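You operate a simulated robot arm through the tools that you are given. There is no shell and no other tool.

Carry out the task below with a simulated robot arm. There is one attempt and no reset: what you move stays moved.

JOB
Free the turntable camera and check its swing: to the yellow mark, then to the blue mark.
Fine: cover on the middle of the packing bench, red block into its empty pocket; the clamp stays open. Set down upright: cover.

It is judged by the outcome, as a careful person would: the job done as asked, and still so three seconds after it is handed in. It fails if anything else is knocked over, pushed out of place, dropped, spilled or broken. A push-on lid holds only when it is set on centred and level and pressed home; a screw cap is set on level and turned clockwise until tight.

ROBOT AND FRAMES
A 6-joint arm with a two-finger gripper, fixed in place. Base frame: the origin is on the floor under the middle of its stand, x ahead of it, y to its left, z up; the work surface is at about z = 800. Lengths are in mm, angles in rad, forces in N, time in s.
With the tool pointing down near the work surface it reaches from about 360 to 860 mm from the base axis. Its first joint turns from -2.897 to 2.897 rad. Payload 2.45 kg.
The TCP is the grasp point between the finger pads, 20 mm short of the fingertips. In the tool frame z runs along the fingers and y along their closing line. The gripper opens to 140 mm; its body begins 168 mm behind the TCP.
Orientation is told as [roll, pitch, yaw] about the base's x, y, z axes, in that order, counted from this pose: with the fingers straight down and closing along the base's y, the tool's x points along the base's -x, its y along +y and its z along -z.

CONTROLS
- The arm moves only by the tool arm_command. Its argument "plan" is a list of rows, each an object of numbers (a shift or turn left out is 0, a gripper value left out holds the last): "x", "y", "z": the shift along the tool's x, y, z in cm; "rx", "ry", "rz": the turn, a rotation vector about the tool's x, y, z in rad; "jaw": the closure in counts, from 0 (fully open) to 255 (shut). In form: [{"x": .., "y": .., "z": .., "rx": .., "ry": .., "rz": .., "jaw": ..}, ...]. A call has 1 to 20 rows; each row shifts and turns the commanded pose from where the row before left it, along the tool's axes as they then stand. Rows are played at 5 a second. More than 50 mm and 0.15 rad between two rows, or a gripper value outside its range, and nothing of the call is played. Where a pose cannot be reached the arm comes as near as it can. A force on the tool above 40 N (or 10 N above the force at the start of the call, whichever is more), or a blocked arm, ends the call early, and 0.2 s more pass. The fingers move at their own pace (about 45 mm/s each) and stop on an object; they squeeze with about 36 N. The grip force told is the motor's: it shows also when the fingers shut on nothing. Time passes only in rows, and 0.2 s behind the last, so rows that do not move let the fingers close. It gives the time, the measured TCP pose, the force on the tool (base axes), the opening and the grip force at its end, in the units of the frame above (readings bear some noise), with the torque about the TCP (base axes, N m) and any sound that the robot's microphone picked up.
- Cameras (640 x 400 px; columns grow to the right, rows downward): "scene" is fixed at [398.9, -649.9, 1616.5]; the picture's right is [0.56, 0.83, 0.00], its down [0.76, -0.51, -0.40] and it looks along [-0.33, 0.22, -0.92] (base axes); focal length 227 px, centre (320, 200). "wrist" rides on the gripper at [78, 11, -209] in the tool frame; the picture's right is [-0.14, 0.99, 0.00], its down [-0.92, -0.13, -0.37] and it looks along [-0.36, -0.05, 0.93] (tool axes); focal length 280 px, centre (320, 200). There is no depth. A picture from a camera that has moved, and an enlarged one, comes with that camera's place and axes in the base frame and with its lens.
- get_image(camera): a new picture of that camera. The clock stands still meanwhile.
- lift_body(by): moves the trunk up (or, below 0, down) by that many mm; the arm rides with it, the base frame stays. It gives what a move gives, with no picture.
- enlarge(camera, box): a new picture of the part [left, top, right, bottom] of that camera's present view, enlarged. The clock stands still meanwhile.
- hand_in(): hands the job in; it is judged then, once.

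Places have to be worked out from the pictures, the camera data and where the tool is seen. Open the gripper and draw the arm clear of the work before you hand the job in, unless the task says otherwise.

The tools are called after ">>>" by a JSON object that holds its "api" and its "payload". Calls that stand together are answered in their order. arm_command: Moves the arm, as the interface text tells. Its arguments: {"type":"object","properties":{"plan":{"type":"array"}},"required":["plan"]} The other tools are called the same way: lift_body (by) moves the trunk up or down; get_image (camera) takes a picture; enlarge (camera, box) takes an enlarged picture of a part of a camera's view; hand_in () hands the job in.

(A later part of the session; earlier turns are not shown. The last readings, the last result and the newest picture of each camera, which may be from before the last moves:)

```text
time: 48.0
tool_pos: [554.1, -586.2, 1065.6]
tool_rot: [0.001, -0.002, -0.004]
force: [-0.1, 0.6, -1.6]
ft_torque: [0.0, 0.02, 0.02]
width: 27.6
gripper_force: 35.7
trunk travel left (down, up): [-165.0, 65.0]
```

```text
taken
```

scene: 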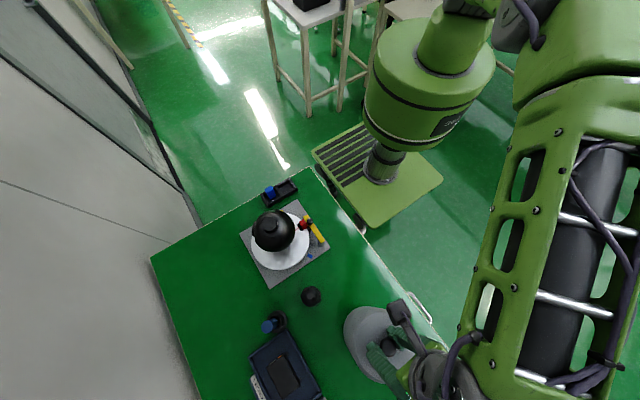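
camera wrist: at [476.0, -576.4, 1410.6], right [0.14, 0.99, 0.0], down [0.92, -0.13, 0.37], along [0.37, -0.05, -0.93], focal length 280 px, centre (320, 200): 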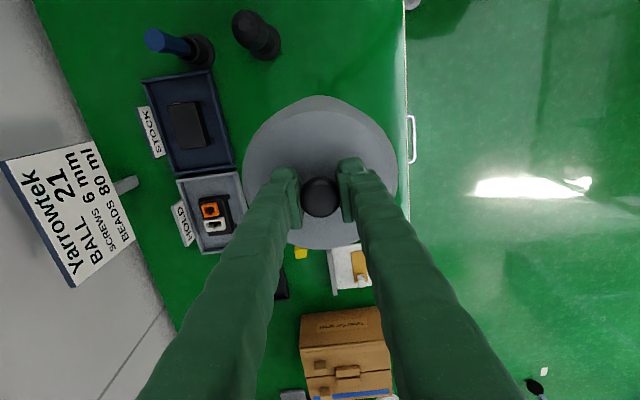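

I'll lower in 3 mm steps and read the force.

>>> {"api": "arm_command", "payload": {"plan": [{"z": 0.3}, {"z": 0.3}, {"z": 0.3}, {"z": 0.3}, {}]}}

>>> {"api": "arm_command", "payload": {"plan": [{"z": 0.3}, {"z": 0.2}, {}]}}

```text
time: 49.2
tool_pos: [555.6, -585.2, 1051.7]
tool_rot: [0.002, 0.0, -0.003]
force: [-0.2, -0.1, -1.3]
ft_torque: [-0.01, 0.0, 0.01]
width: 27.5
gripper_force: 35.8
trunk travel left (down, up): [-165.0, 65.0]
```

```text
time: 50.0
tool_pos: [554.9, -585.2, 1047.5]
tool_rot: [0.002, -0.002, -0.004]
force: [0.3, 0.1, -1.1]
ft_torque: [-0.01, -0.02, 0.02]
width: 27.4
gripper_force: 36.3
trunk travel left (down, up): [-165.0, 65.0]
```

Still hanging free at 1047.5. I'll continue down in small steps.

>>> {"api": "arm_command", "payload": {"plan": [{"z": 0.2}, {"z": 0.2}, {}]}}

>>> {"api": "arm_command", "payload": {"plan": [{"z": 0.2}, {"z": 0.2}, {}]}}

>>> {"api": "enlarge", "payload": {"camera": "scene", "box": [320, 280, 440, 400]}}

```text
time: 50.8
tool_pos: [555.1, -586.5, 1044.2]
tool_rot: [0.0, 0.002, -0.003]
force: [0.3, 0.2, -1.8]
ft_torque: [-0.01, 0.03, 0.04]
width: 27.6
gripper_force: 36.2
trunk travel left (down, up): [-165.0, 65.0]
```

```text
time: 51.6
tool_pos: [554.6, -586.1, 1040.2]
tool_rot: [0.001, 0.0, -0.004]
force: [-0.6, 0.6, -0.8]
ft_torque: [0.02, -0.03, 0.02]
width: 27.4
gripper_force: 36.0
trunk travel left (down, up): [-165.0, 65.0]
```

```text
3.33 times, centred on (380, 340) of scene
camera zoom: at [398.9, -649.9, 1616.5], right [0.56, 0.83, 0.0], down [0.76, -0.51, -0.4], along [-0.33, 0.22, -0.92], focal length 758 px, centre (120, -267)
```

zoom: 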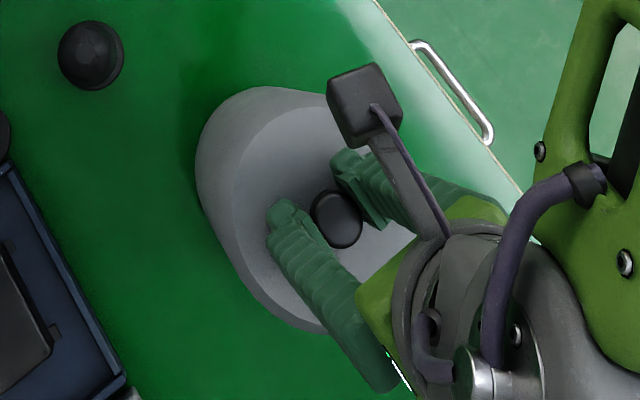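

No contact yet at 1040. I'll continue.

>>> {"api": "arm_command", "payload": {"plan": [{"z": 0.2}, {"z": 0.2}, {}]}}

>>> {"api": "arm_command", "payload": {"plan": [{"z": 0.15}, {"z": 0.15}, {}]}}

>>> {"api": "arm_command", "payload": {"plan": [{"z": 0.15}, {"z": 0.15}, {}]}}

```text
time: 52.4
tool_pos: [555.8, -586.1, 1036.5]
tool_rot: [0.001, 0.001, -0.003]
force: [0.1, -0.2, -0.8]
ft_torque: [-0.01, 0.01, 0.02]
width: 27.6
gripper_force: 35.6
trunk travel left (down, up): [-165.0, 65.0]
```

```text
time: 53.2
tool_pos: [554.5, -585.2, 1033.4]
tool_rot: [0.001, 0.001, -0.004]
force: [1.3, 0.6, -1.7]
ft_torque: [0.0, -0.03, 0.01]
width: 27.3
gripper_force: 36.9
trunk travel left (down, up): [-165.0, 65.0]
```

```text
time: 54.0
tool_pos: [555.5, -586.2, 1030.6]
tool_rot: [0.002, 0.001, -0.003]
force: [-0.2, 0.3, -0.6]
ft_torque: [0.0, 0.03, 0.03]
width: 27.8
gripper_force: 36.2
trunk travel left (down, up): [-165.0, 65.0]
```

>>> {"api": "enlarge", "payload": {"camera": "scene", "box": [320, 280, 440, 400]}}

>>> {"api": "get_image", "payload": {"camera": "wrist"}}

```text
3.33 times, centred on (380, 340) of scene
camera zoom: at [398.9, -649.9, 1616.5], right [0.56, 0.83, 0.0], down [0.76, -0.51, -0.4], along [-0.33, 0.22, -0.92], focal length 758 px, centre (120, -267)
```

zoom: 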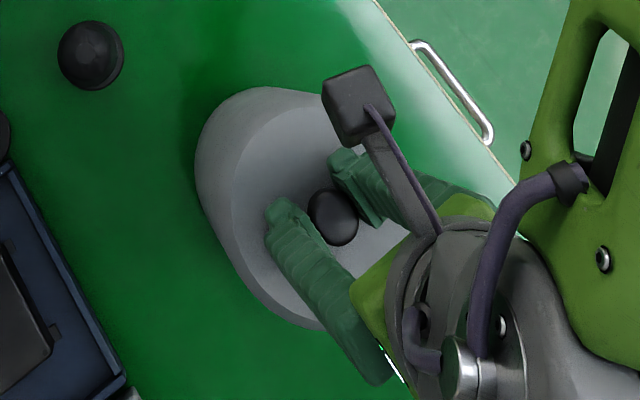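

```text
taken
camera wrist: at [476.6, -575.4, 1239.0], right [0.14, 0.99, 0.0], down [0.92, -0.13, 0.37], along [0.37, -0.05, -0.93], focal length 280 px, centre (320, 200)
```

wrist: 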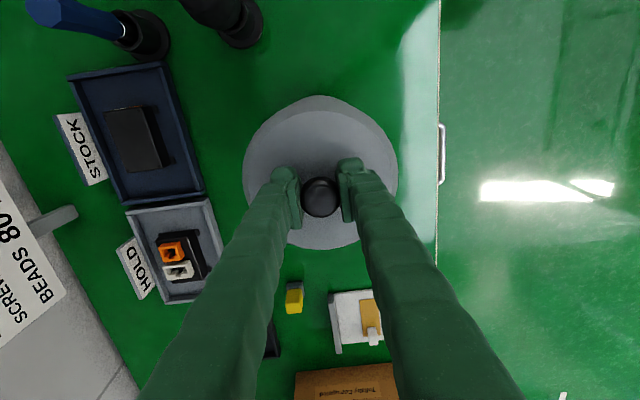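

Not touching yet, so the disc top must sit about 35–45 mm above the bench. I'll continue down.

>>> {"api": "arm_command", "payload": {"plan": [{"z": 0.15}, {"z": 0.15}, {}]}}

>>> {"api": "arm_command", "payload": {"plan": [{"z": 0.15}, {"z": 0.15}, {}]}}

>>> {"api": "arm_command", "payload": {"plan": [{"z": 0.15}, {"z": 0.15}, {}]}}

```text
time: 54.8
tool_pos: [554.9, -586.1, 1027.3]
tool_rot: [0.003, 0.0, -0.003]
force: [-0.4, 0.1, -1.8]
ft_torque: [0.0, -0.01, -0.04]
width: 27.4
gripper_force: 36.1
trunk travel left (down, up): [-165.0, 65.0]
```

```text
time: 55.6
tool_pos: [554.5, -586.2, 1023.9]
tool_rot: [0.001, 0.001, -0.004]
force: [-1.2, 0.0, -1.9]
ft_torque: [0.0, -0.03, 0.02]
width: 27.8
gripper_force: 35.7
trunk travel left (down, up): [-165.0, 65.0]
```

```text
time: 56.4
tool_pos: [555.9, -586.5, 1021.4]
tool_rot: [0.002, -0.002, -0.006]
force: [-1.6, 1.3, 3.5]
ft_torque: [0.04, 0.18, -0.03]
width: 27.6
gripper_force: 36.2
trunk travel left (down, up): [-165.0, 65.0]
```

Contact: force turned to +3.5 N at z≈1021. I'll press a touch more, let it seat, and open the fingers.

>>> {"api": "arm_command", "payload": {"plan": [{"z": 0.05}, {}, {"jaw": 170}, {}, {"jaw": 0}, {}, {}, {}, {}, {}, {}]}}

>>> {"api": "get_image", "payload": {"camera": "wrist"}}

>>> {"api": "enlarge", "payload": {"camera": "scene", "box": [320, 280, 440, 400]}}

```text
time: 58.8
tool_pos: [555.3, -586.8, 1021.3]
tool_rot: [0.002, 0.001, -0.004]
force: [0.3, -0.6, 0.0]
ft_torque: [0.01, -0.01, 0.01]
width: 140.3
gripper_force: 0.1
trunk travel left (down, up): [-165.0, 65.0]
```

```text
taken
camera wrist: at [476.7, -575.1, 1229.6], right [0.14, 0.99, 0.0], down [0.92, -0.13, 0.37], along [0.37, -0.05, -0.93], focal length 280 px, centre (320, 200)
```

wrist: 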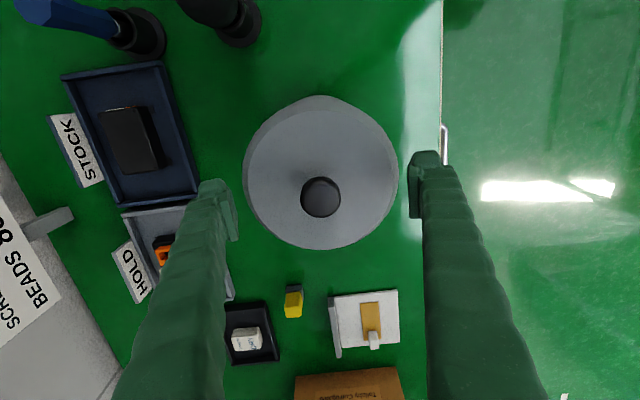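

```text
3.33 times, centred on (380, 340) of scene
camera zoom: at [398.9, -649.9, 1616.5], right [0.56, 0.83, 0.0], down [0.76, -0.51, -0.4], along [-0.33, 0.22, -0.92], focal length 758 px, centre (120, -267)
```

zoom: 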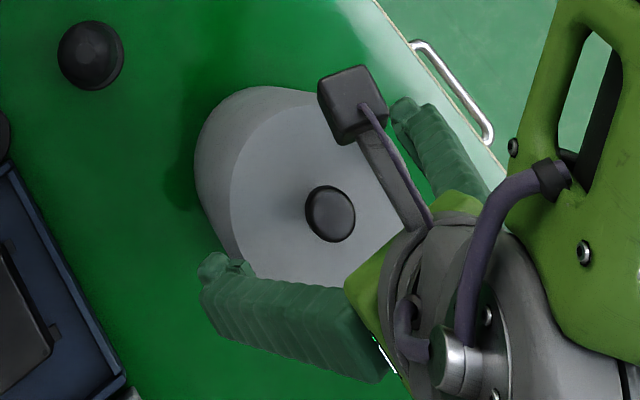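

The cover stands upright at about (555, −586). I'll rise straight up and go back to look at the turntable from above.

>>> {"api": "arm_command", "payload": {"plan": [{"z": -2.0}, {"z": -4.0}, {"z": -4.5}, {"z": -4.5}, {"x": 4.5, "y": 1.0}, {"x": 4.5, "y": 1.0}, {"x": 4.5, "y": 1.0}, {"x": 4.5}, {"x": 4.5}, {"x": 4.5}, {"x": 4.5}, {"x": 4.5}, {"x": 4.5}, {}]}}

>>> {"api": "get_image", "payload": {"camera": "wrist"}}

>>> {"api": "get_image", "payload": {"camera": "scene"}}

```text
time: 61.8
tool_pos: [148.3, -554.4, 1172.7]
tool_rot: [0.001, 0.001, -0.001]
force: [0.0, 0.1, 1.0]
ft_torque: [0.02, -0.02, -0.01]
width: 140.3
gripper_force: 0.1
trunk travel left (down, up): [-165.0, 65.0]
```

```text
taken
camera wrist: at [70.5, -543.1, 1381.6], right [0.14, 0.99, 0.0], down [0.92, -0.13, 0.37], along [0.37, -0.05, -0.93], focal length 280 px, centre (320, 200)
```

wrist: 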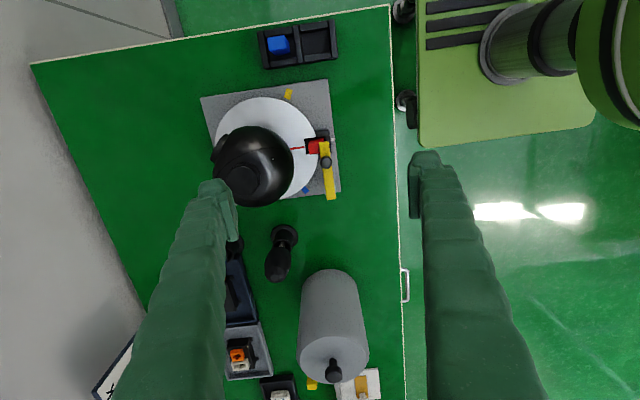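

```text
taken
```

scene: 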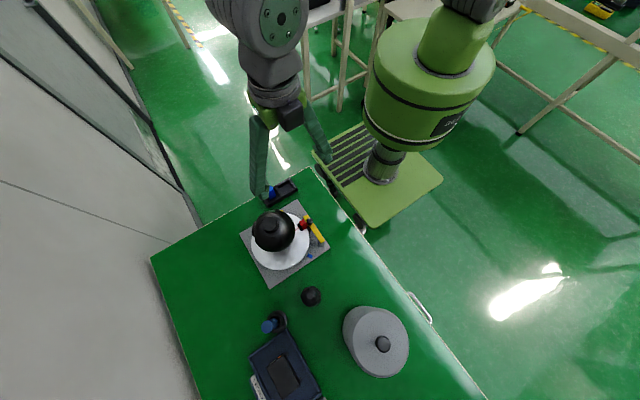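

>>> {"api": "enlarge", "payload": {"camera": "wrist", "box": [190, 65, 350, 225]}}

>>> {"api": "enlarge", "payload": {"camera": "wrist", "box": [290, 120, 350, 210]}}

>>> {"api": "enlarge", "payload": {"camera": "scene", "box": [235, 190, 335, 290]}}

>>> {"api": "enlarge", "payload": {"camera": "scene", "box": [290, 205, 335, 260]}}

```text
2.50 times, centred on (270, 145) of wrist
camera zoom: at [70.5, -543.1, 1381.6], right [0.14, 0.99, 0.0], down [0.92, -0.13, 0.37], along [0.37, -0.05, -0.93], focal length 701 px, centre (445, 338)
```

zoom: 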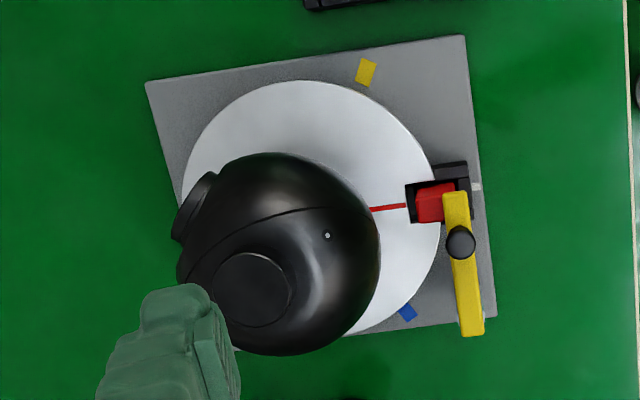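

```text
4.44 times, centred on (320, 165) of wrist
camera zoom: at [70.5, -543.1, 1381.6], right [0.14, 0.99, 0.0], down [0.92, -0.13, 0.37], along [0.37, -0.05, -0.93], focal length 1246 px, centre (320, 356)
```

zoom: 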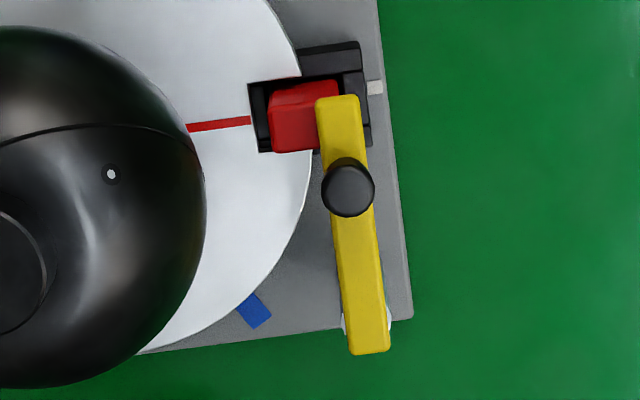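

```text
4.00 times, centred on (285, 240) of scene
camera zoom: at [398.9, -649.9, 1616.5], right [0.56, 0.83, 0.0], down [0.76, -0.51, -0.4], along [-0.33, 0.22, -0.92], focal length 910 px, centre (460, 40)
```

zoom: 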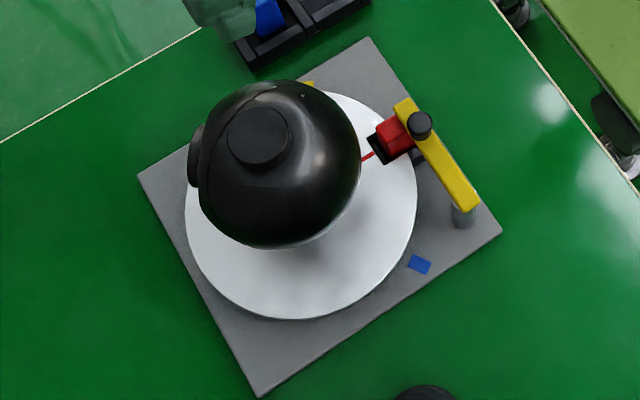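

```text
7.27 times, centred on (312, 232) of scene
camera zoom: at [398.9, -649.9, 1616.5], right [0.56, 0.83, 0.0], down [0.76, -0.51, -0.4], along [-0.33, 0.22, -0.92], focal length 1654 px, centre (374, -36)
```

zoom: 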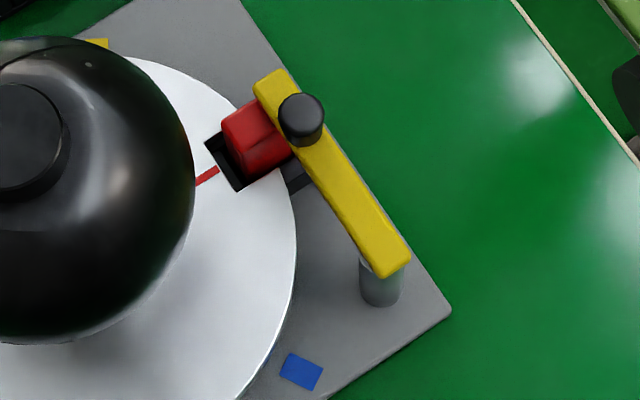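

The camera is a black sphere with a stub on top, and the red pointer line is on the disc, which has a notch holding the red block. The clamp knob triangulates to (188, −548), top z≈912, and the bar pivots near (255, −549). I'll turn the hand to yaw −90° so the fingers close along x, clear of the sphere, and view it from the robot side.

>>> {"api": "arm_command", "payload": {"plan": [{"rz": 0.143}, {"rz": 0.143}, {"rz": 0.143}, {"rz": 0.143}, {"rz": 0.143}, {"rz": 0.143}, {"rz": 0.143}, {"rz": 0.143}, {"rz": 0.143}, {"rz": 0.143}, {"rz": 0.14}, {}]}}

>>> {"api": "get_image", "payload": {"camera": "wrist"}}

```text
time: 64.4
tool_pos: [151.3, -555.5, 1170.4]
tool_rot: [0.002, 0.003, -1.574]
force: [0.5, 0.2, 0.3]
ft_torque: [0.03, 0.0, -0.01]
width: 140.1
gripper_force: 0.0
trunk travel left (down, up): [-165.0, 65.0]
```

```text
taken
camera wrist: at [160.7, -477.2, 1379.3], right [0.99, -0.14, 0.0], down [-0.13, -0.92, 0.37], along [-0.05, -0.36, -0.93], focal length 280 px, centre (320, 200)
```

wrist: 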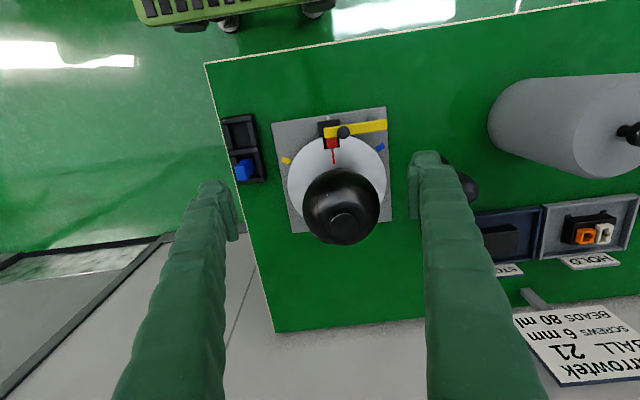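

This is a good view from the robot side. I'll enlarge the clamp, disc and tray for measurement.

>>> {"api": "enlarge", "payload": {"camera": "wrist", "box": [265, 100, 405, 240]}}

>>> {"api": "enlarge", "payload": {"camera": "wrist", "box": [310, 105, 395, 165]}}

>>> {"api": "enlarge", "payload": {"camera": "wrist", "box": [205, 100, 295, 200]}}

```text
2.86 times, centred on (335, 170) of wrist
camera zoom: at [160.7, -477.2, 1379.3], right [0.99, -0.14, 0.0], down [-0.13, -0.92, 0.37], along [-0.05, -0.36, -0.93], focal length 801 px, centre (277, 286)
```

zoom: 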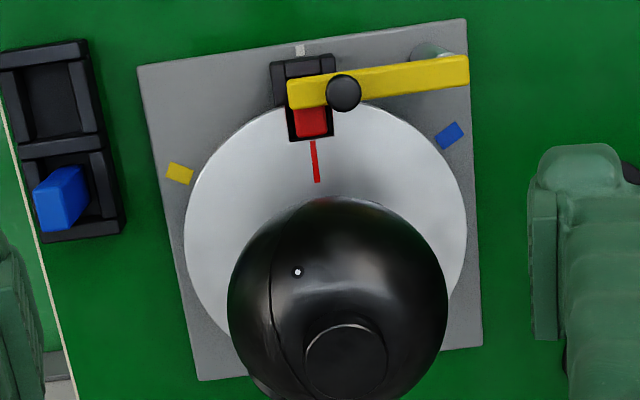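

```text
6.67 times, centred on (352, 135) of wrist
camera zoom: at [160.7, -477.2, 1379.3], right [0.99, -0.14, 0.0], down [-0.13, -0.92, 0.37], along [-0.05, -0.36, -0.93], focal length 1869 px, centre (103, 633)
```

zoom: 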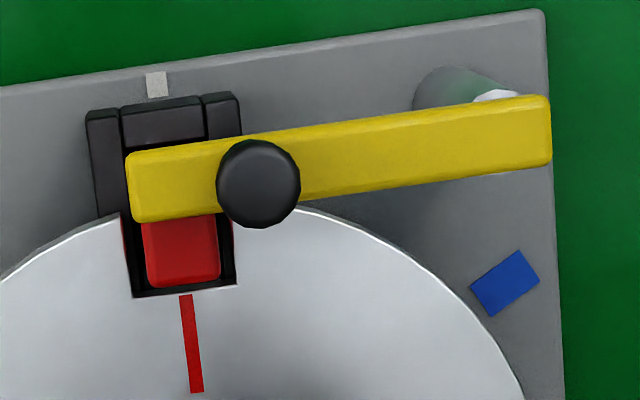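

```text
4.00 times, centred on (250, 150) of wrist
camera zoom: at [160.7, -477.2, 1379.3], right [0.99, -0.14, 0.0], down [-0.13, -0.92, 0.37], along [-0.05, -0.36, -0.93], focal length 1122 px, centre (600, 400)
```

zoom: 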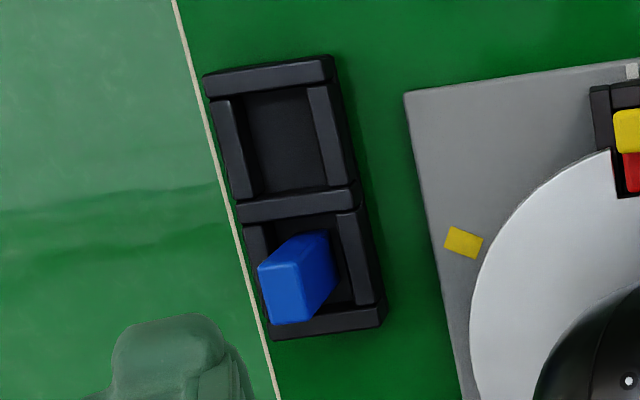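

From two views the clamp knob is at (189, −548), top z≈912, and the bar top is at ≈890. I'll move over the knob and descend to TCP z≈917, keeping the tips just above the bar.

>>> {"api": "arm_command", "payload": {"plan": [{"y": 3.77, "x": 0.72}, {"z": 4.5}, {"z": 4.5}, {"z": 4.5}, {"z": 4.5}, {"z": 3.5}, {}]}}

>>> {"api": "get_image", "payload": {"camera": "wrist"}}

>>> {"api": "enlarge", "payload": {"camera": "scene", "box": [235, 170, 355, 290]}}

```text
time: 66.0
tool_pos: [189.3, -548.6, 956.4]
tool_rot: [0.001, 0.001, -1.571]
force: [0.0, 0.2, -0.4]
ft_torque: [0.01, 0.02, -0.03]
width: 140.0
gripper_force: 0.0
trunk travel left (down, up): [-165.0, 65.0]
```

```text
taken
camera wrist: at [198.9, -471.1, 1164.8], right [0.99, -0.14, 0.0], down [-0.13, -0.92, 0.37], along [-0.05, -0.36, -0.93], focal length 280 px, centre (320, 200)
```

wrist: 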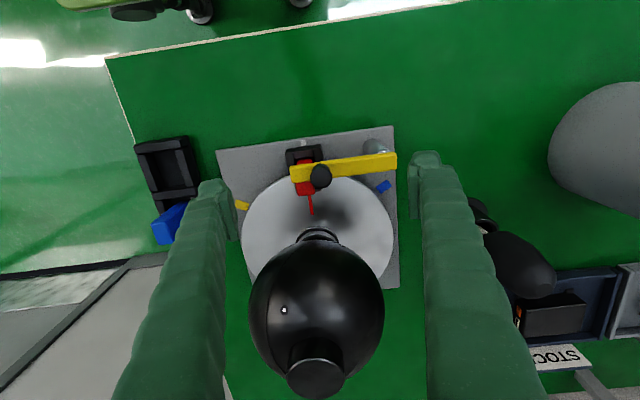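

```text
3.33 times, centred on (295, 230) of scene
camera zoom: at [398.9, -649.9, 1616.5], right [0.56, 0.83, 0.0], down [0.76, -0.51, -0.4], along [-0.33, 0.22, -0.92], focal length 758 px, centre (403, 100)
```

zoom: 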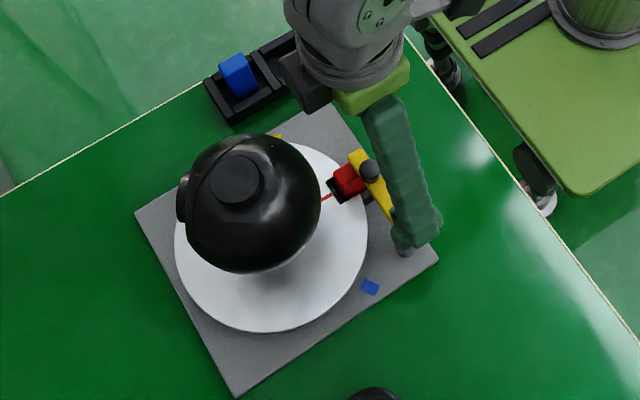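

The knob is directly under the tool. I'll descend the last 39 mm and close on it.

>>> {"api": "arm_command", "payload": {"plan": [{"z": 1.5}, {"z": 1.5}, {"z": 0.9}, {}]}}

>>> {"api": "get_image", "payload": {"camera": "wrist"}}

>>> {"api": "enlarge", "payload": {"camera": "scene", "box": [275, 190, 355, 270]}}

```text
time: 67.0
tool_pos: [189.1, -546.7, 915.6]
tool_rot: [0.001, 0.002, -1.573]
force: [0.7, 0.4, 1.0]
ft_torque: [0.01, 0.0, -0.03]
width: 139.9
gripper_force: 0.1
trunk travel left (down, up): [-165.0, 65.0]
```

```text
taken
camera wrist: at [199.1, -468.9, 1124.6], right [0.99, -0.14, 0.0], down [-0.13, -0.92, 0.37], along [-0.05, -0.36, -0.93], focal length 280 px, centre (320, 200)
```

wrist: 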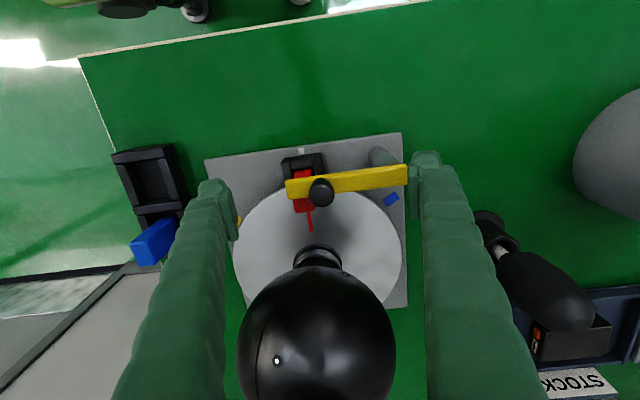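

```text
5.00 times, centred on (315, 230) of scene
camera zoom: at [398.9, -649.9, 1616.5], right [0.56, 0.83, 0.0], down [0.76, -0.51, -0.4], along [-0.33, 0.22, -0.92], focal length 1137 px, centre (345, 50)
```

zoom: 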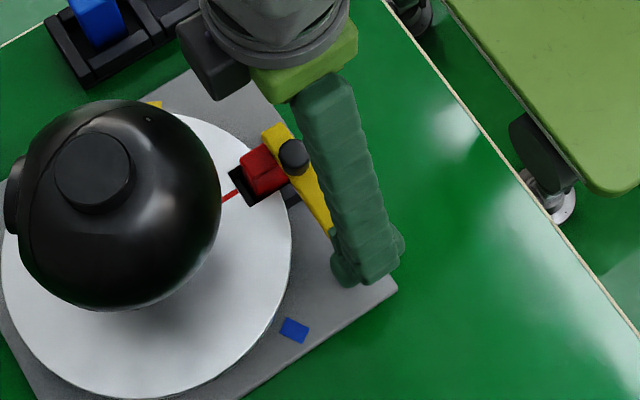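

The knob lines up with the TCP. I'll close the fingers on it.

>>> {"api": "arm_command", "payload": {"plan": [{"jaw": 255}, {}, {}, {}, {}, {}, {}, {}, {}]}}

>>> {"api": "get_image", "payload": {"camera": "wrist"}}

```text
time: 69.0
tool_pos: [190.0, -547.4, 916.2]
tool_rot: [0.0, 0.001, -1.573]
force: [11.1, 1.3, 0.3]
ft_torque: [0.0, -0.12, 0.01]
width: 18.8
gripper_force: 43.8
trunk travel left (down, up): [-165.0, 65.0]
```

```text
taken
camera wrist: at [200.2, -468.9, 1124.7], right [0.99, -0.14, 0.0], down [-0.13, -0.92, 0.37], along [-0.05, -0.36, -0.93], focal length 280 px, centre (320, 200)
```

wrist: 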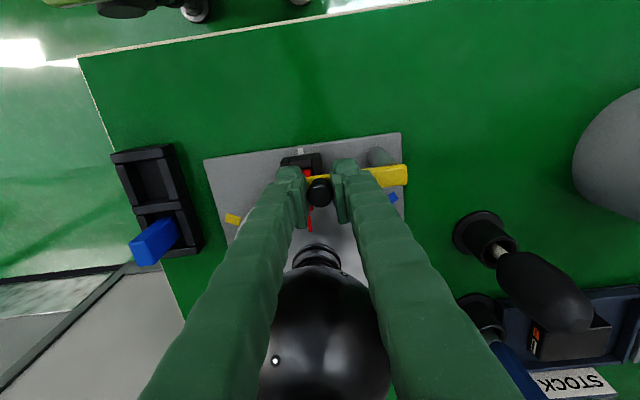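

The knob is gripped; the 11 N along +x means it sits about 1 mm further toward the pivot. I'll start swinging the bar gently toward +y around the pivot at about (253, −547), with a small correction.

>>> {"api": "arm_command", "payload": {"plan": [{"y": 0.1}, {"x": 0.624, "y": 0.031, "rz": 0.1}, {"x": 0.624, "y": 0.031, "rz": 0.1}, {}]}}

>>> {"api": "enlarge", "payload": {"camera": "scene", "box": [275, 190, 355, 270]}}

>>> {"api": "get_image", "payload": {"camera": "wrist"}}

```text
time: 70.0
tool_pos: [192.6, -534.6, 916.0]
tool_rot: [0.0, 0.001, -1.774]
force: [6.8, 0.7, -3.5]
ft_torque: [0.18, -0.06, 0.17]
width: 19.1
gripper_force: 44.0
trunk travel left (down, up): [-165.0, 65.0]
```

```text
5.00 times, centred on (315, 230) of scene
camera zoom: at [398.9, -649.9, 1616.5], right [0.56, 0.83, 0.0], down [0.76, -0.51, -0.4], along [-0.33, 0.22, -0.92], focal length 1137 px, centre (345, 50)
```

zoom: 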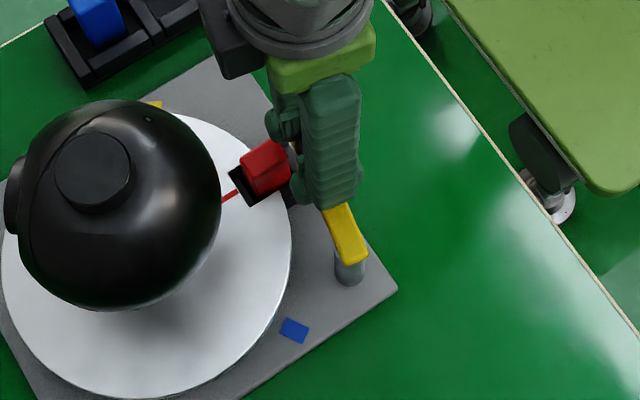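

```text
taken
camera wrist: at [217.1, -460.4, 1124.7], right [0.94, -0.33, 0.0], down [-0.31, -0.88, 0.37], along [-0.12, -0.35, -0.93], focal length 280 px, centre (320, 200)
```

wrist: 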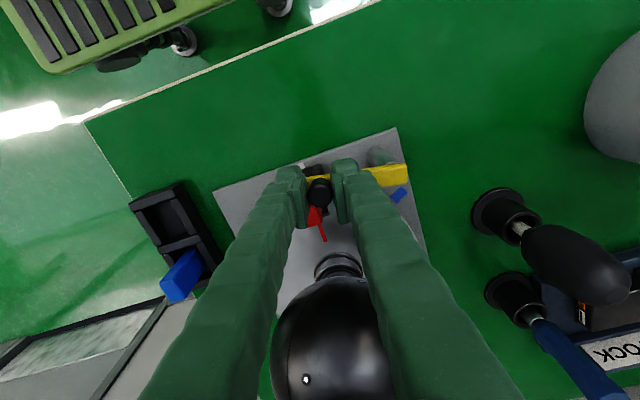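

The bar swings freely with small forces. I'll continue the arc.

>>> {"api": "arm_command", "payload": {"plan": [{"x": 0.61, "y": 0.06, "rz": 0.1}, {"x": 0.61, "y": 0.05, "rz": 0.1}, {"x": 0.61, "y": 0.04, "rz": 0.1}, {"x": 0.61, "y": 0.031, "rz": 0.1}, {"x": 0.61, "y": 0.031, "rz": 0.1}, {}]}}

```text
time: 71.4
tool_pos: [205.0, -507.6, 916.5]
tool_rot: [-0.002, 0.001, -2.274]
force: [1.5, -0.3, -9.5]
ft_torque: [-0.04, 0.01, 0.09]
width: 18.9
gripper_force: 44.2
trunk travel left (down, up): [-165.0, 65.0]
```

The force has risen to −9.5 N in z, so the knob is pulling the tool down slightly. I'll look before continuing.

>>> {"api": "enlarge", "payload": {"camera": "scene", "box": [275, 190, 355, 270]}}

>>> {"api": "get_image", "payload": {"camera": "wrist"}}

```text
5.00 times, centred on (315, 230) of scene
camera zoom: at [398.9, -649.9, 1616.5], right [0.56, 0.83, 0.0], down [0.76, -0.51, -0.4], along [-0.33, 0.22, -0.92], focal length 1137 px, centre (345, 50)
```

zoom: 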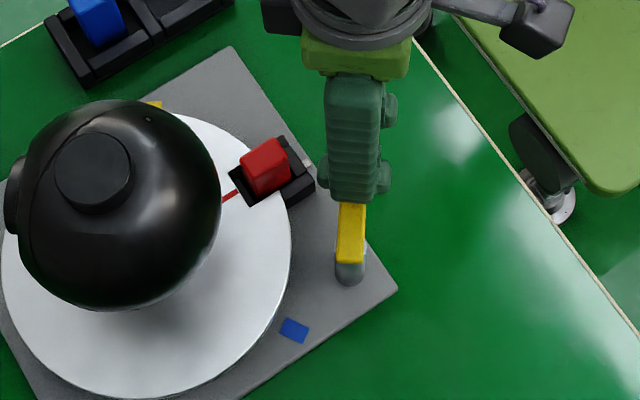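

```text
taken
camera wrist: at [262.1, -455.6, 1124.7], right [0.67, -0.75, 0.0], down [-0.69, -0.62, 0.37], along [-0.27, -0.24, -0.93], focal length 280 px, centre (320, 200)
```

wrist: 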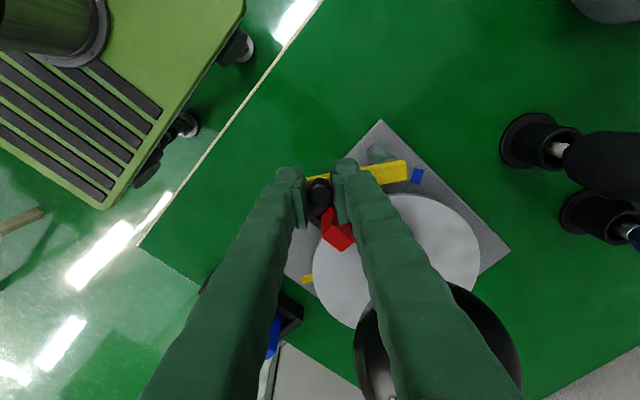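

The bar is moving away properly and the block is uncovered. I'll relieve the vertical pull by lowering 1 mm and continue the arc.

>>> {"api": "arm_command", "payload": {"plan": [{"x": 0.61, "y": 0.031, "z": 0.05, "rz": 0.1}, {"x": 0.61, "y": 0.031, "z": 0.05, "rz": 0.1}, {"x": 0.61, "y": 0.031, "rz": 0.1}, {"x": 0.61, "y": 0.031, "rz": 0.1}, {}]}}

```text
time: 72.6
tool_pos: [222.7, -491.8, 915.1]
tool_rot: [0.001, 0.001, -2.674]
force: [-4.5, 5.7, 6.4]
ft_torque: [0.07, 0.07, -0.12]
width: 18.6
gripper_force: 43.9
trunk travel left (down, up): [-165.0, 65.0]
```

Forces are small; I'm slightly too close to the pivot now. I'll continue the arc a bit wider, up to about 95°.

>>> {"api": "arm_command", "payload": {"plan": [{"x": 0.63, "y": -0.03, "z": -0.04, "rz": 0.1}, {"x": 0.63, "y": 0.0, "rz": 0.1}, {"x": 0.63, "y": 0.02, "rz": 0.1}, {"x": 0.63, "y": 0.03, "rz": 0.1}, {}]}}

>>> {"api": "enlarge", "payload": {"camera": "scene", "box": [275, 190, 355, 270]}}

```text
time: 73.8
tool_pos: [246.5, -483.7, 914.8]
tool_rot: [-0.004, -0.001, -3.074]
force: [0.6, 7.6, -10.9]
ft_torque: [0.03, -0.15, 0.03]
width: 18.9
gripper_force: 44.1
trunk travel left (down, up): [-165.0, 65.0]
```

```text
5.00 times, centred on (315, 230) of scene
camera zoom: at [398.9, -649.9, 1616.5], right [0.56, 0.83, 0.0], down [0.76, -0.51, -0.4], along [-0.33, 0.22, -0.92], focal length 1137 px, centre (345, 50)
```

zoom: 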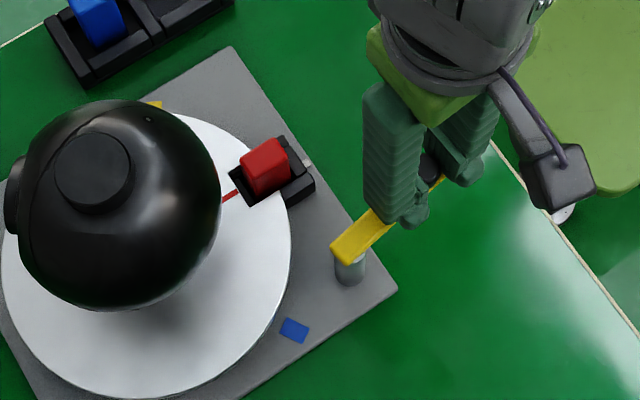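

The bar is open about 86°. One small further step, then I'll release the knob.

>>> {"api": "arm_command", "payload": {"plan": [{"x": 0.6, "y": -0.04, "z": 0.05, "rz": 0.1}, {"x": 0.3, "y": 0.0, "z": 0.03, "rz": 0.05}, {}]}}

>>> {"api": "arm_command", "payload": {"plan": [{"jaw": 200}, {}, {"jaw": 100}, {}, {}, {}]}}

>>> {"api": "get_image", "payload": {"camera": "wrist"}}

>>> {"api": "enlarge", "payload": {"camera": "scene", "box": [275, 190, 355, 270]}}

```text
time: 74.6
tool_pos: [255.0, -483.9, 916.7]
tool_rot: [0.0, 0.001, 3.059]
force: [3.8, 13.1, 6.8]
ft_torque: [0.16, 0.06, 0.17]
width: 18.8
gripper_force: 44.4
trunk travel left (down, up): [-165.0, 65.0]
```

```text
time: 76.0
tool_pos: [255.3, -483.9, 914.9]
tool_rot: [-0.002, 0.0, 3.061]
force: [0.3, 0.1, 0.3]
ft_torque: [-0.01, -0.03, 0.0]
width: 85.1
gripper_force: 0.1
trunk travel left (down, up): [-165.0, 65.0]
```

```text
taken
camera wrist: at [331.4, -501.7, 1123.6], right [-0.22, -0.98, 0.0], down [-0.91, 0.2, 0.37], along [-0.36, 0.08, -0.93], focal length 280 px, centre (320, 200)
```

wrist: 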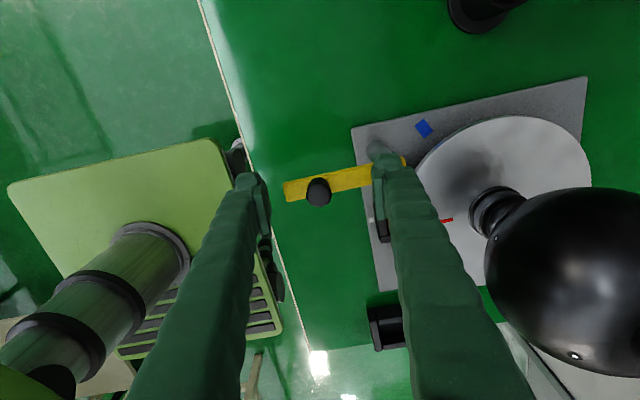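

```text
5.00 times, centred on (315, 230) of scene
camera zoom: at [398.9, -649.9, 1616.5], right [0.56, 0.83, 0.0], down [0.76, -0.51, -0.4], along [-0.33, 0.22, -0.92], focal length 1137 px, centre (345, 50)
```

zoom: 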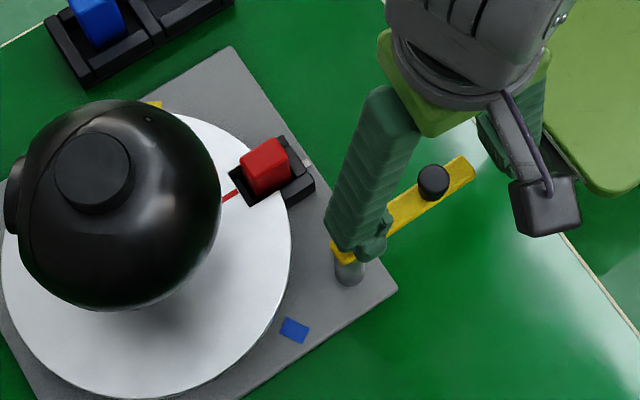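

The clamp is open at about 95° and released. I'll rise and turn the hand back to yaw −90°, then look at the red block.

>>> {"api": "arm_command", "payload": {"plan": [{"z": -3.0}, {"z": -4.5}, {"z": -4.5}, {"z": -4.0}, {"rz": -0.14}, {"rz": -0.14}, {"rz": -0.14}, {"rz": -0.14}, {"rz": -0.14}, {"rz": -0.14}, {"rz": -0.14}, {"rz": -0.14}, {"rz": -0.14}, {"rz": -0.14}, {"rz": -0.14}, {"rz": -0.11, "jaw": 0}, {}]}}

>>> {"api": "get_image", "payload": {"camera": "wrist"}}

```text
time: 79.6
tool_pos: [255.8, -484.7, 1074.8]
tool_rot: [-0.002, 0.001, -1.571]
force: [-0.1, 0.4, -0.2]
ft_torque: [0.03, 0.02, -0.03]
width: 137.9
gripper_force: 0.1
trunk travel left (down, up): [-165.0, 65.0]
```

```text
taken
camera wrist: at [265.6, -406.9, 1283.7], right [0.99, -0.14, 0.0], down [-0.13, -0.92, 0.37], along [-0.05, -0.36, -0.93], focal length 280 px, centre (320, 200)
```

wrist: 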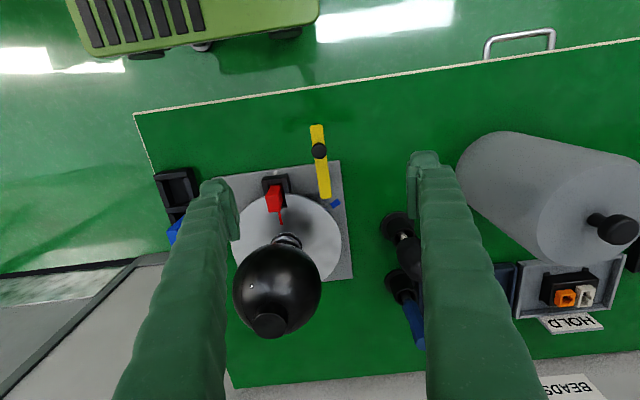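

Now I'll move above the red block and measure it.

>>> {"api": "arm_command", "payload": {"plan": [{"y": -4.5, "x": -1.5}, {"y": -4.3, "x": -1.5}, {}]}}

>>> {"api": "get_image", "payload": {"camera": "wrist"}}

>>> {"api": "enlarge", "payload": {"camera": "wrist", "box": [280, 130, 370, 220]}}

>>> {"api": "enlarge", "payload": {"camera": "scene", "box": [290, 205, 330, 245]}}

```text
time: 80.4
tool_pos: [168.6, -512.9, 1075.6]
tool_rot: [-0.001, 0.002, -1.572]
force: [0.3, -0.4, 0.3]
ft_torque: [-0.03, 0.0, 0.02]
width: 139.6
gripper_force: 0.1
trunk travel left (down, up): [-165.0, 65.0]
```

```text
taken
camera wrist: at [177.5, -435.4, 1283.5], right [0.99, -0.14, 0.0], down [-0.13, -0.92, 0.37], along [-0.05, -0.36, -0.93], focal length 280 px, centre (320, 200)
```

wrist: 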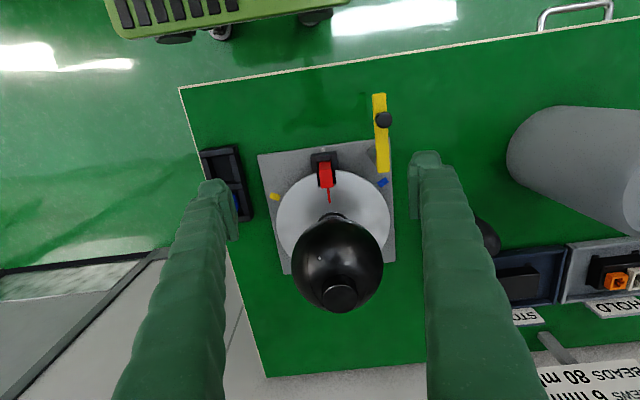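

```text
4.44 times, centred on (325, 175) of wrist
camera zoom: at [177.5, -435.4, 1283.5], right [0.99, -0.14, 0.0], down [-0.13, -0.92, 0.37], along [-0.05, -0.36, -0.93], focal length 1246 px, centre (298, 311)
```

zoom: 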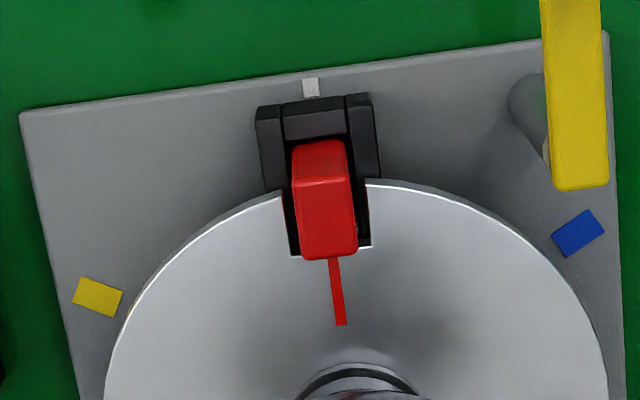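

```text
10.00 times, centred on (310, 225) of scene
camera zoom: at [398.9, -649.9, 1616.5], right [0.56, 0.83, 0.0], down [0.76, -0.51, -0.4], along [-0.33, 0.22, -0.92], focal length 2274 px, centre (420, -50)
```

zoom: 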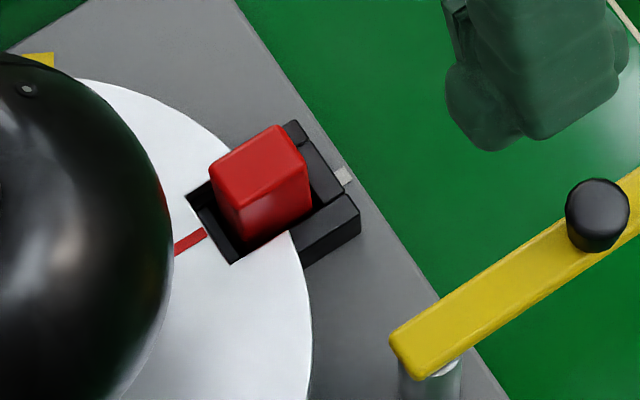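

The red block is about 20 × 25 mm, centred at (170, −561), top z≈880, standing about 40 mm above its socket. I'll narrow the fingers to about 50 mm to stay clear of the open clamp and descend to TCP z≈872 around the block.

>>> {"api": "arm_command", "payload": {"plan": [{"jaw": 165}, {"x": -2.42, "y": 0.06}, {"x": -2.42, "y": 0.06}, {"z": 4.0}, {"z": 4.0}, {"z": 4.0}, {"z": 4.0}, {}]}}

>>> {"api": "get_image", "payload": {"camera": "wrist"}}

>>> {"api": "enlarge", "payload": {"camera": "scene", "box": [260, 180, 360, 280]}}

```text
time: 82.2
tool_pos: [169.4, -563.2, 916.4]
tool_rot: [0.002, 0.002, -1.573]
force: [-0.2, -0.6, 0.1]
ft_torque: [0.01, 0.0, 0.0]
width: 49.4
gripper_force: 0.0
trunk travel left (down, up): [-165.0, 65.0]
```

```text
taken
camera wrist: at [180.5, -485.2, 1124.8], right [0.99, -0.14, 0.0], down [-0.13, -0.92, 0.37], along [-0.05, -0.36, -0.93], focal length 280 px, centre (320, 200)
```

wrist: 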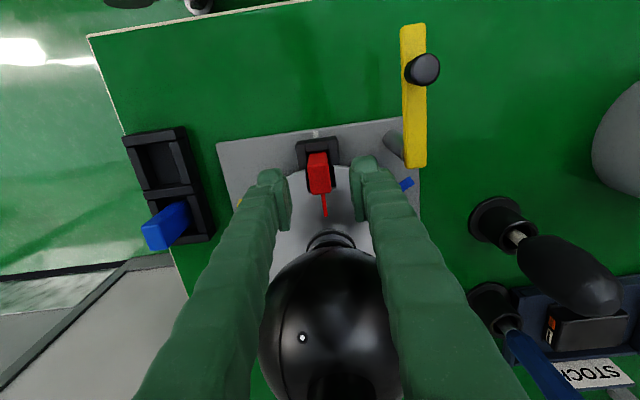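

```text
4.00 times, centred on (310, 230) of scene
camera zoom: at [398.9, -649.9, 1616.5], right [0.56, 0.83, 0.0], down [0.76, -0.51, -0.4], along [-0.33, 0.22, -0.92], focal length 910 px, centre (360, 80)
```

zoom: 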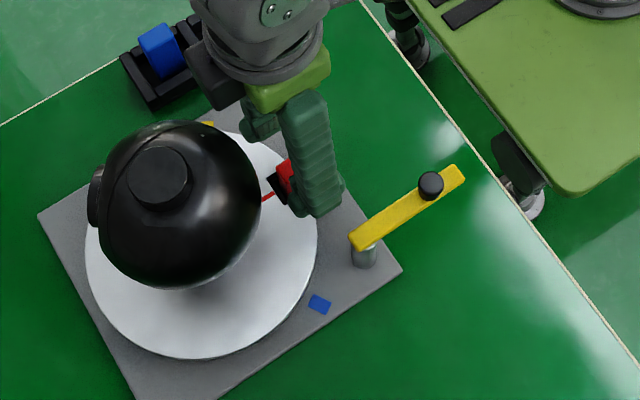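

Alignment is good and the +x finger is clear of the clamp post. I'll descend to z≈872 and close on the block.

>>> {"api": "arm_command", "payload": {"plan": [{"z": 2.0, "x": 0.1}, {"z": 1.5}, {"z": 0.9}, {}]}}

>>> {"api": "arm_command", "payload": {"plan": [{"jaw": 255}, {}, {}, {}, {}, {}]}}

>>> {"api": "get_image", "payload": {"camera": "wrist"}}

```text
time: 83.2
tool_pos: [168.3, -561.2, 871.7]
tool_rot: [0.001, 0.002, -1.572]
force: [0.4, -0.4, 0.4]
ft_torque: [0.03, 0.03, -0.03]
width: 49.5
gripper_force: 0.0
trunk travel left (down, up): [-165.0, 65.0]
```

```text
time: 84.6
tool_pos: [170.8, -561.8, 871.6]
tool_rot: [0.0, 0.002, -1.573]
force: [1.2, -0.1, 0.6]
ft_torque: [-0.03, -0.02, 0.02]
width: 18.5
gripper_force: 36.4
trunk travel left (down, up): [-165.0, 65.0]
```

```text
taken
camera wrist: at [179.9, -484.2, 1080.5], right [0.99, -0.14, 0.0], down [-0.13, -0.92, 0.37], along [-0.05, -0.36, -0.93], focal length 280 px, centre (320, 200)
```

wrist: 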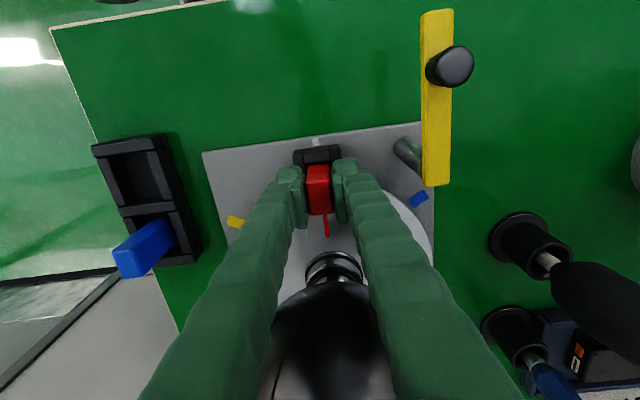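

The block is gripped at 18.5 mm. I'll pull it straight up gently.

>>> {"api": "arm_command", "payload": {"plan": [{"z": -0.5}, {"z": -1.0}, {"z": -1.0}, {"z": -1.5}, {"z": -2.0}, {"z": -3.0}, {}]}}

>>> {"api": "get_image", "payload": {"camera": "wrist"}}

>>> {"api": "enlarge", "payload": {"camera": "scene", "box": [260, 180, 360, 280]}}

```text
time: 86.2
tool_pos: [168.3, -562.2, 961.4]
tool_rot: [0.0, 0.002, -1.573]
force: [0.6, 0.1, -0.9]
ft_torque: [0.01, 0.0, -0.02]
width: 18.5
gripper_force: 36.0
trunk travel left (down, up): [-165.0, 65.0]
```

```text
taken
camera wrist: at [179.3, -484.7, 1169.2], right [0.99, -0.14, 0.0], down [-0.13, -0.92, 0.37], along [-0.05, -0.36, -0.93], focal length 280 px, centre (320, 200)
```

wrist: 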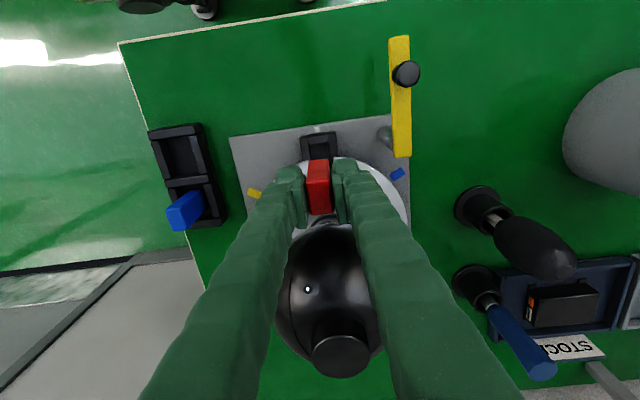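

```text
4.00 times, centred on (310, 230) of scene
camera zoom: at [398.9, -649.9, 1616.5], right [0.56, 0.83, 0.0], down [0.76, -0.51, -0.4], along [-0.33, 0.22, -0.92], focal length 910 px, centre (360, 80)
```

zoom: 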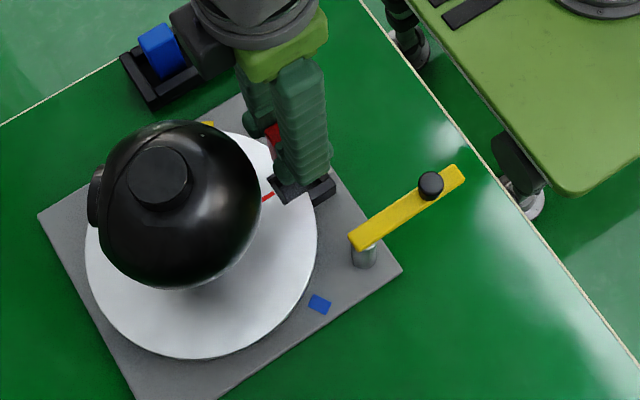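

The red block is free with no resistance. I'll rise further and carry it over to the tray, where the empty pocket is around (−3, −536).

>>> {"api": "arm_command", "payload": {"plan": [{"z": -4.0}, {"z": -3.0, "y": -2.0}, {"y": -4.3, "x": 0.65}, {"y": -4.3, "x": 0.65}, {"y": -4.3, "x": 0.65}, {"y": -2.3, "x": 0.65}, {}]}}

>>> {"api": "get_image", "payload": {"camera": "wrist"}}

>>> {"api": "enlarge", "payload": {"camera": "scene", "box": [230, 130, 330, 230]}}

```text
time: 87.8
tool_pos: [-3.1, -534.0, 1027.7]
tool_rot: [0.001, 0.002, -1.574]
force: [0.0, 0.2, -0.6]
ft_torque: [0.01, 0.0, -0.01]
width: 18.6
gripper_force: 35.6
trunk travel left (down, up): [-165.0, 65.0]
```

```text
taken
camera wrist: at [8.0, -456.4, 1237.1], right [0.99, -0.14, 0.0], down [-0.13, -0.92, 0.37], along [-0.05, -0.36, -0.93], focal length 280 px, centre (320, 200)
```

wrist: 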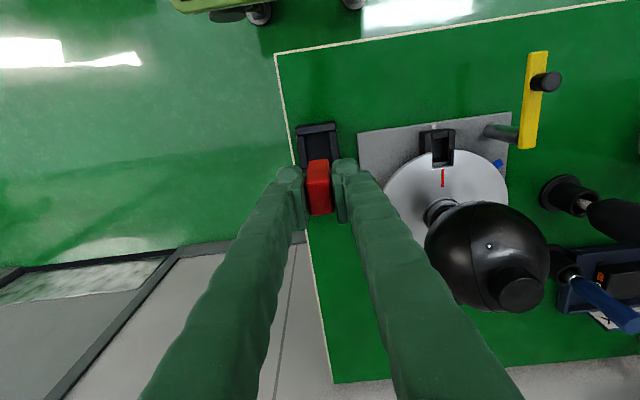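

```text
4.00 times, centred on (280, 180) of scene
camera zoom: at [398.9, -649.9, 1616.5], right [0.56, 0.83, 0.0], down [0.76, -0.51, -0.4], along [-0.33, 0.22, -0.92], focal length 910 px, centre (480, 280)
```

zoom: 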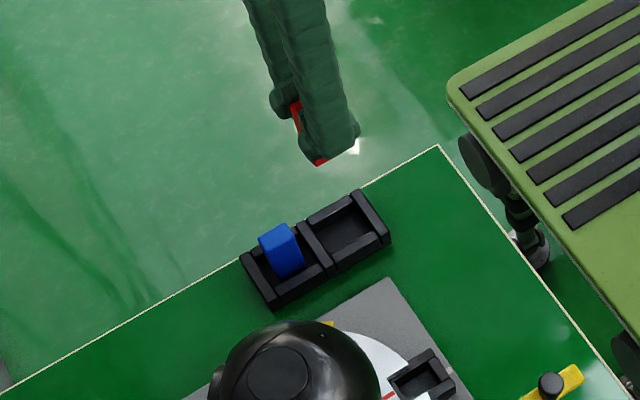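

The block hangs above the tray. I'll enlarge both views to measure the pocket and the block's bottom.

>>> {"api": "enlarge", "payload": {"camera": "wrist", "box": [280, 110, 360, 230]}}

>>> {"api": "enlarge", "payload": {"camera": "scene", "box": [285, 165, 335, 215]}}

>>> {"api": "enlarge", "payload": {"camera": "scene", "box": [285, 140, 335, 190]}}

```text
3.33 times, centred on (320, 170) of wrist
camera zoom: at [8.0, -456.4, 1237.1], right [0.99, -0.14, 0.0], down [-0.13, -0.92, 0.37], along [-0.05, -0.36, -0.93], focal length 935 px, centre (320, 300)
```

zoom: 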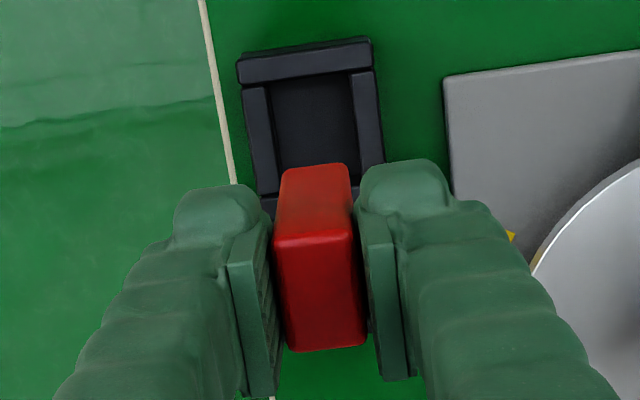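

```text
8.00 times, centred on (310, 190) of scene
camera zoom: at [398.9, -649.9, 1616.5], right [0.56, 0.83, 0.0], down [0.76, -0.51, -0.4], along [-0.33, 0.22, -0.92], focal length 1819 px, centre (400, 280)
```

zoom: 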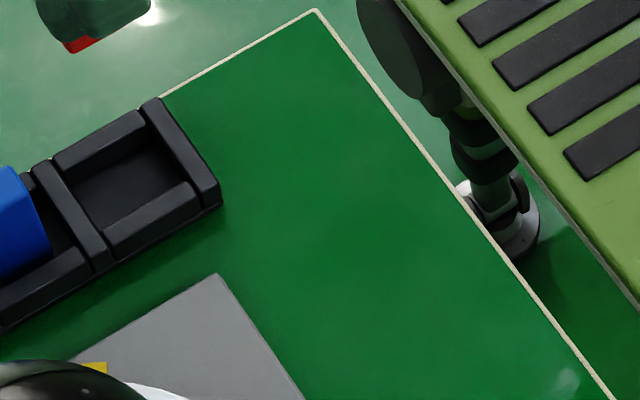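

```text
8.00 times, centred on (310, 165) of scene
camera zoom: at [398.9, -649.9, 1616.5], right [0.56, 0.83, 0.0], down [0.76, -0.51, -0.4], along [-0.33, 0.22, -0.92], focal length 1819 px, centre (400, 480)
```

zoom: 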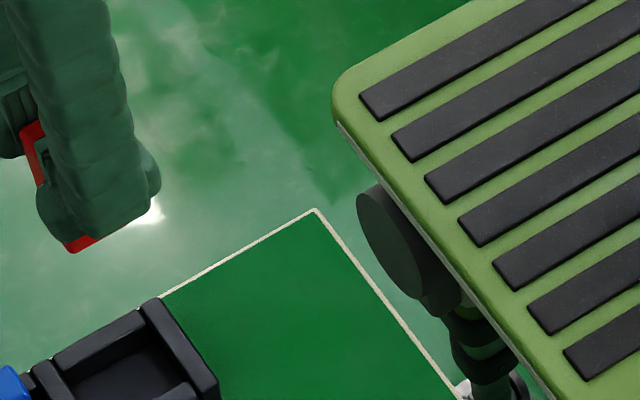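

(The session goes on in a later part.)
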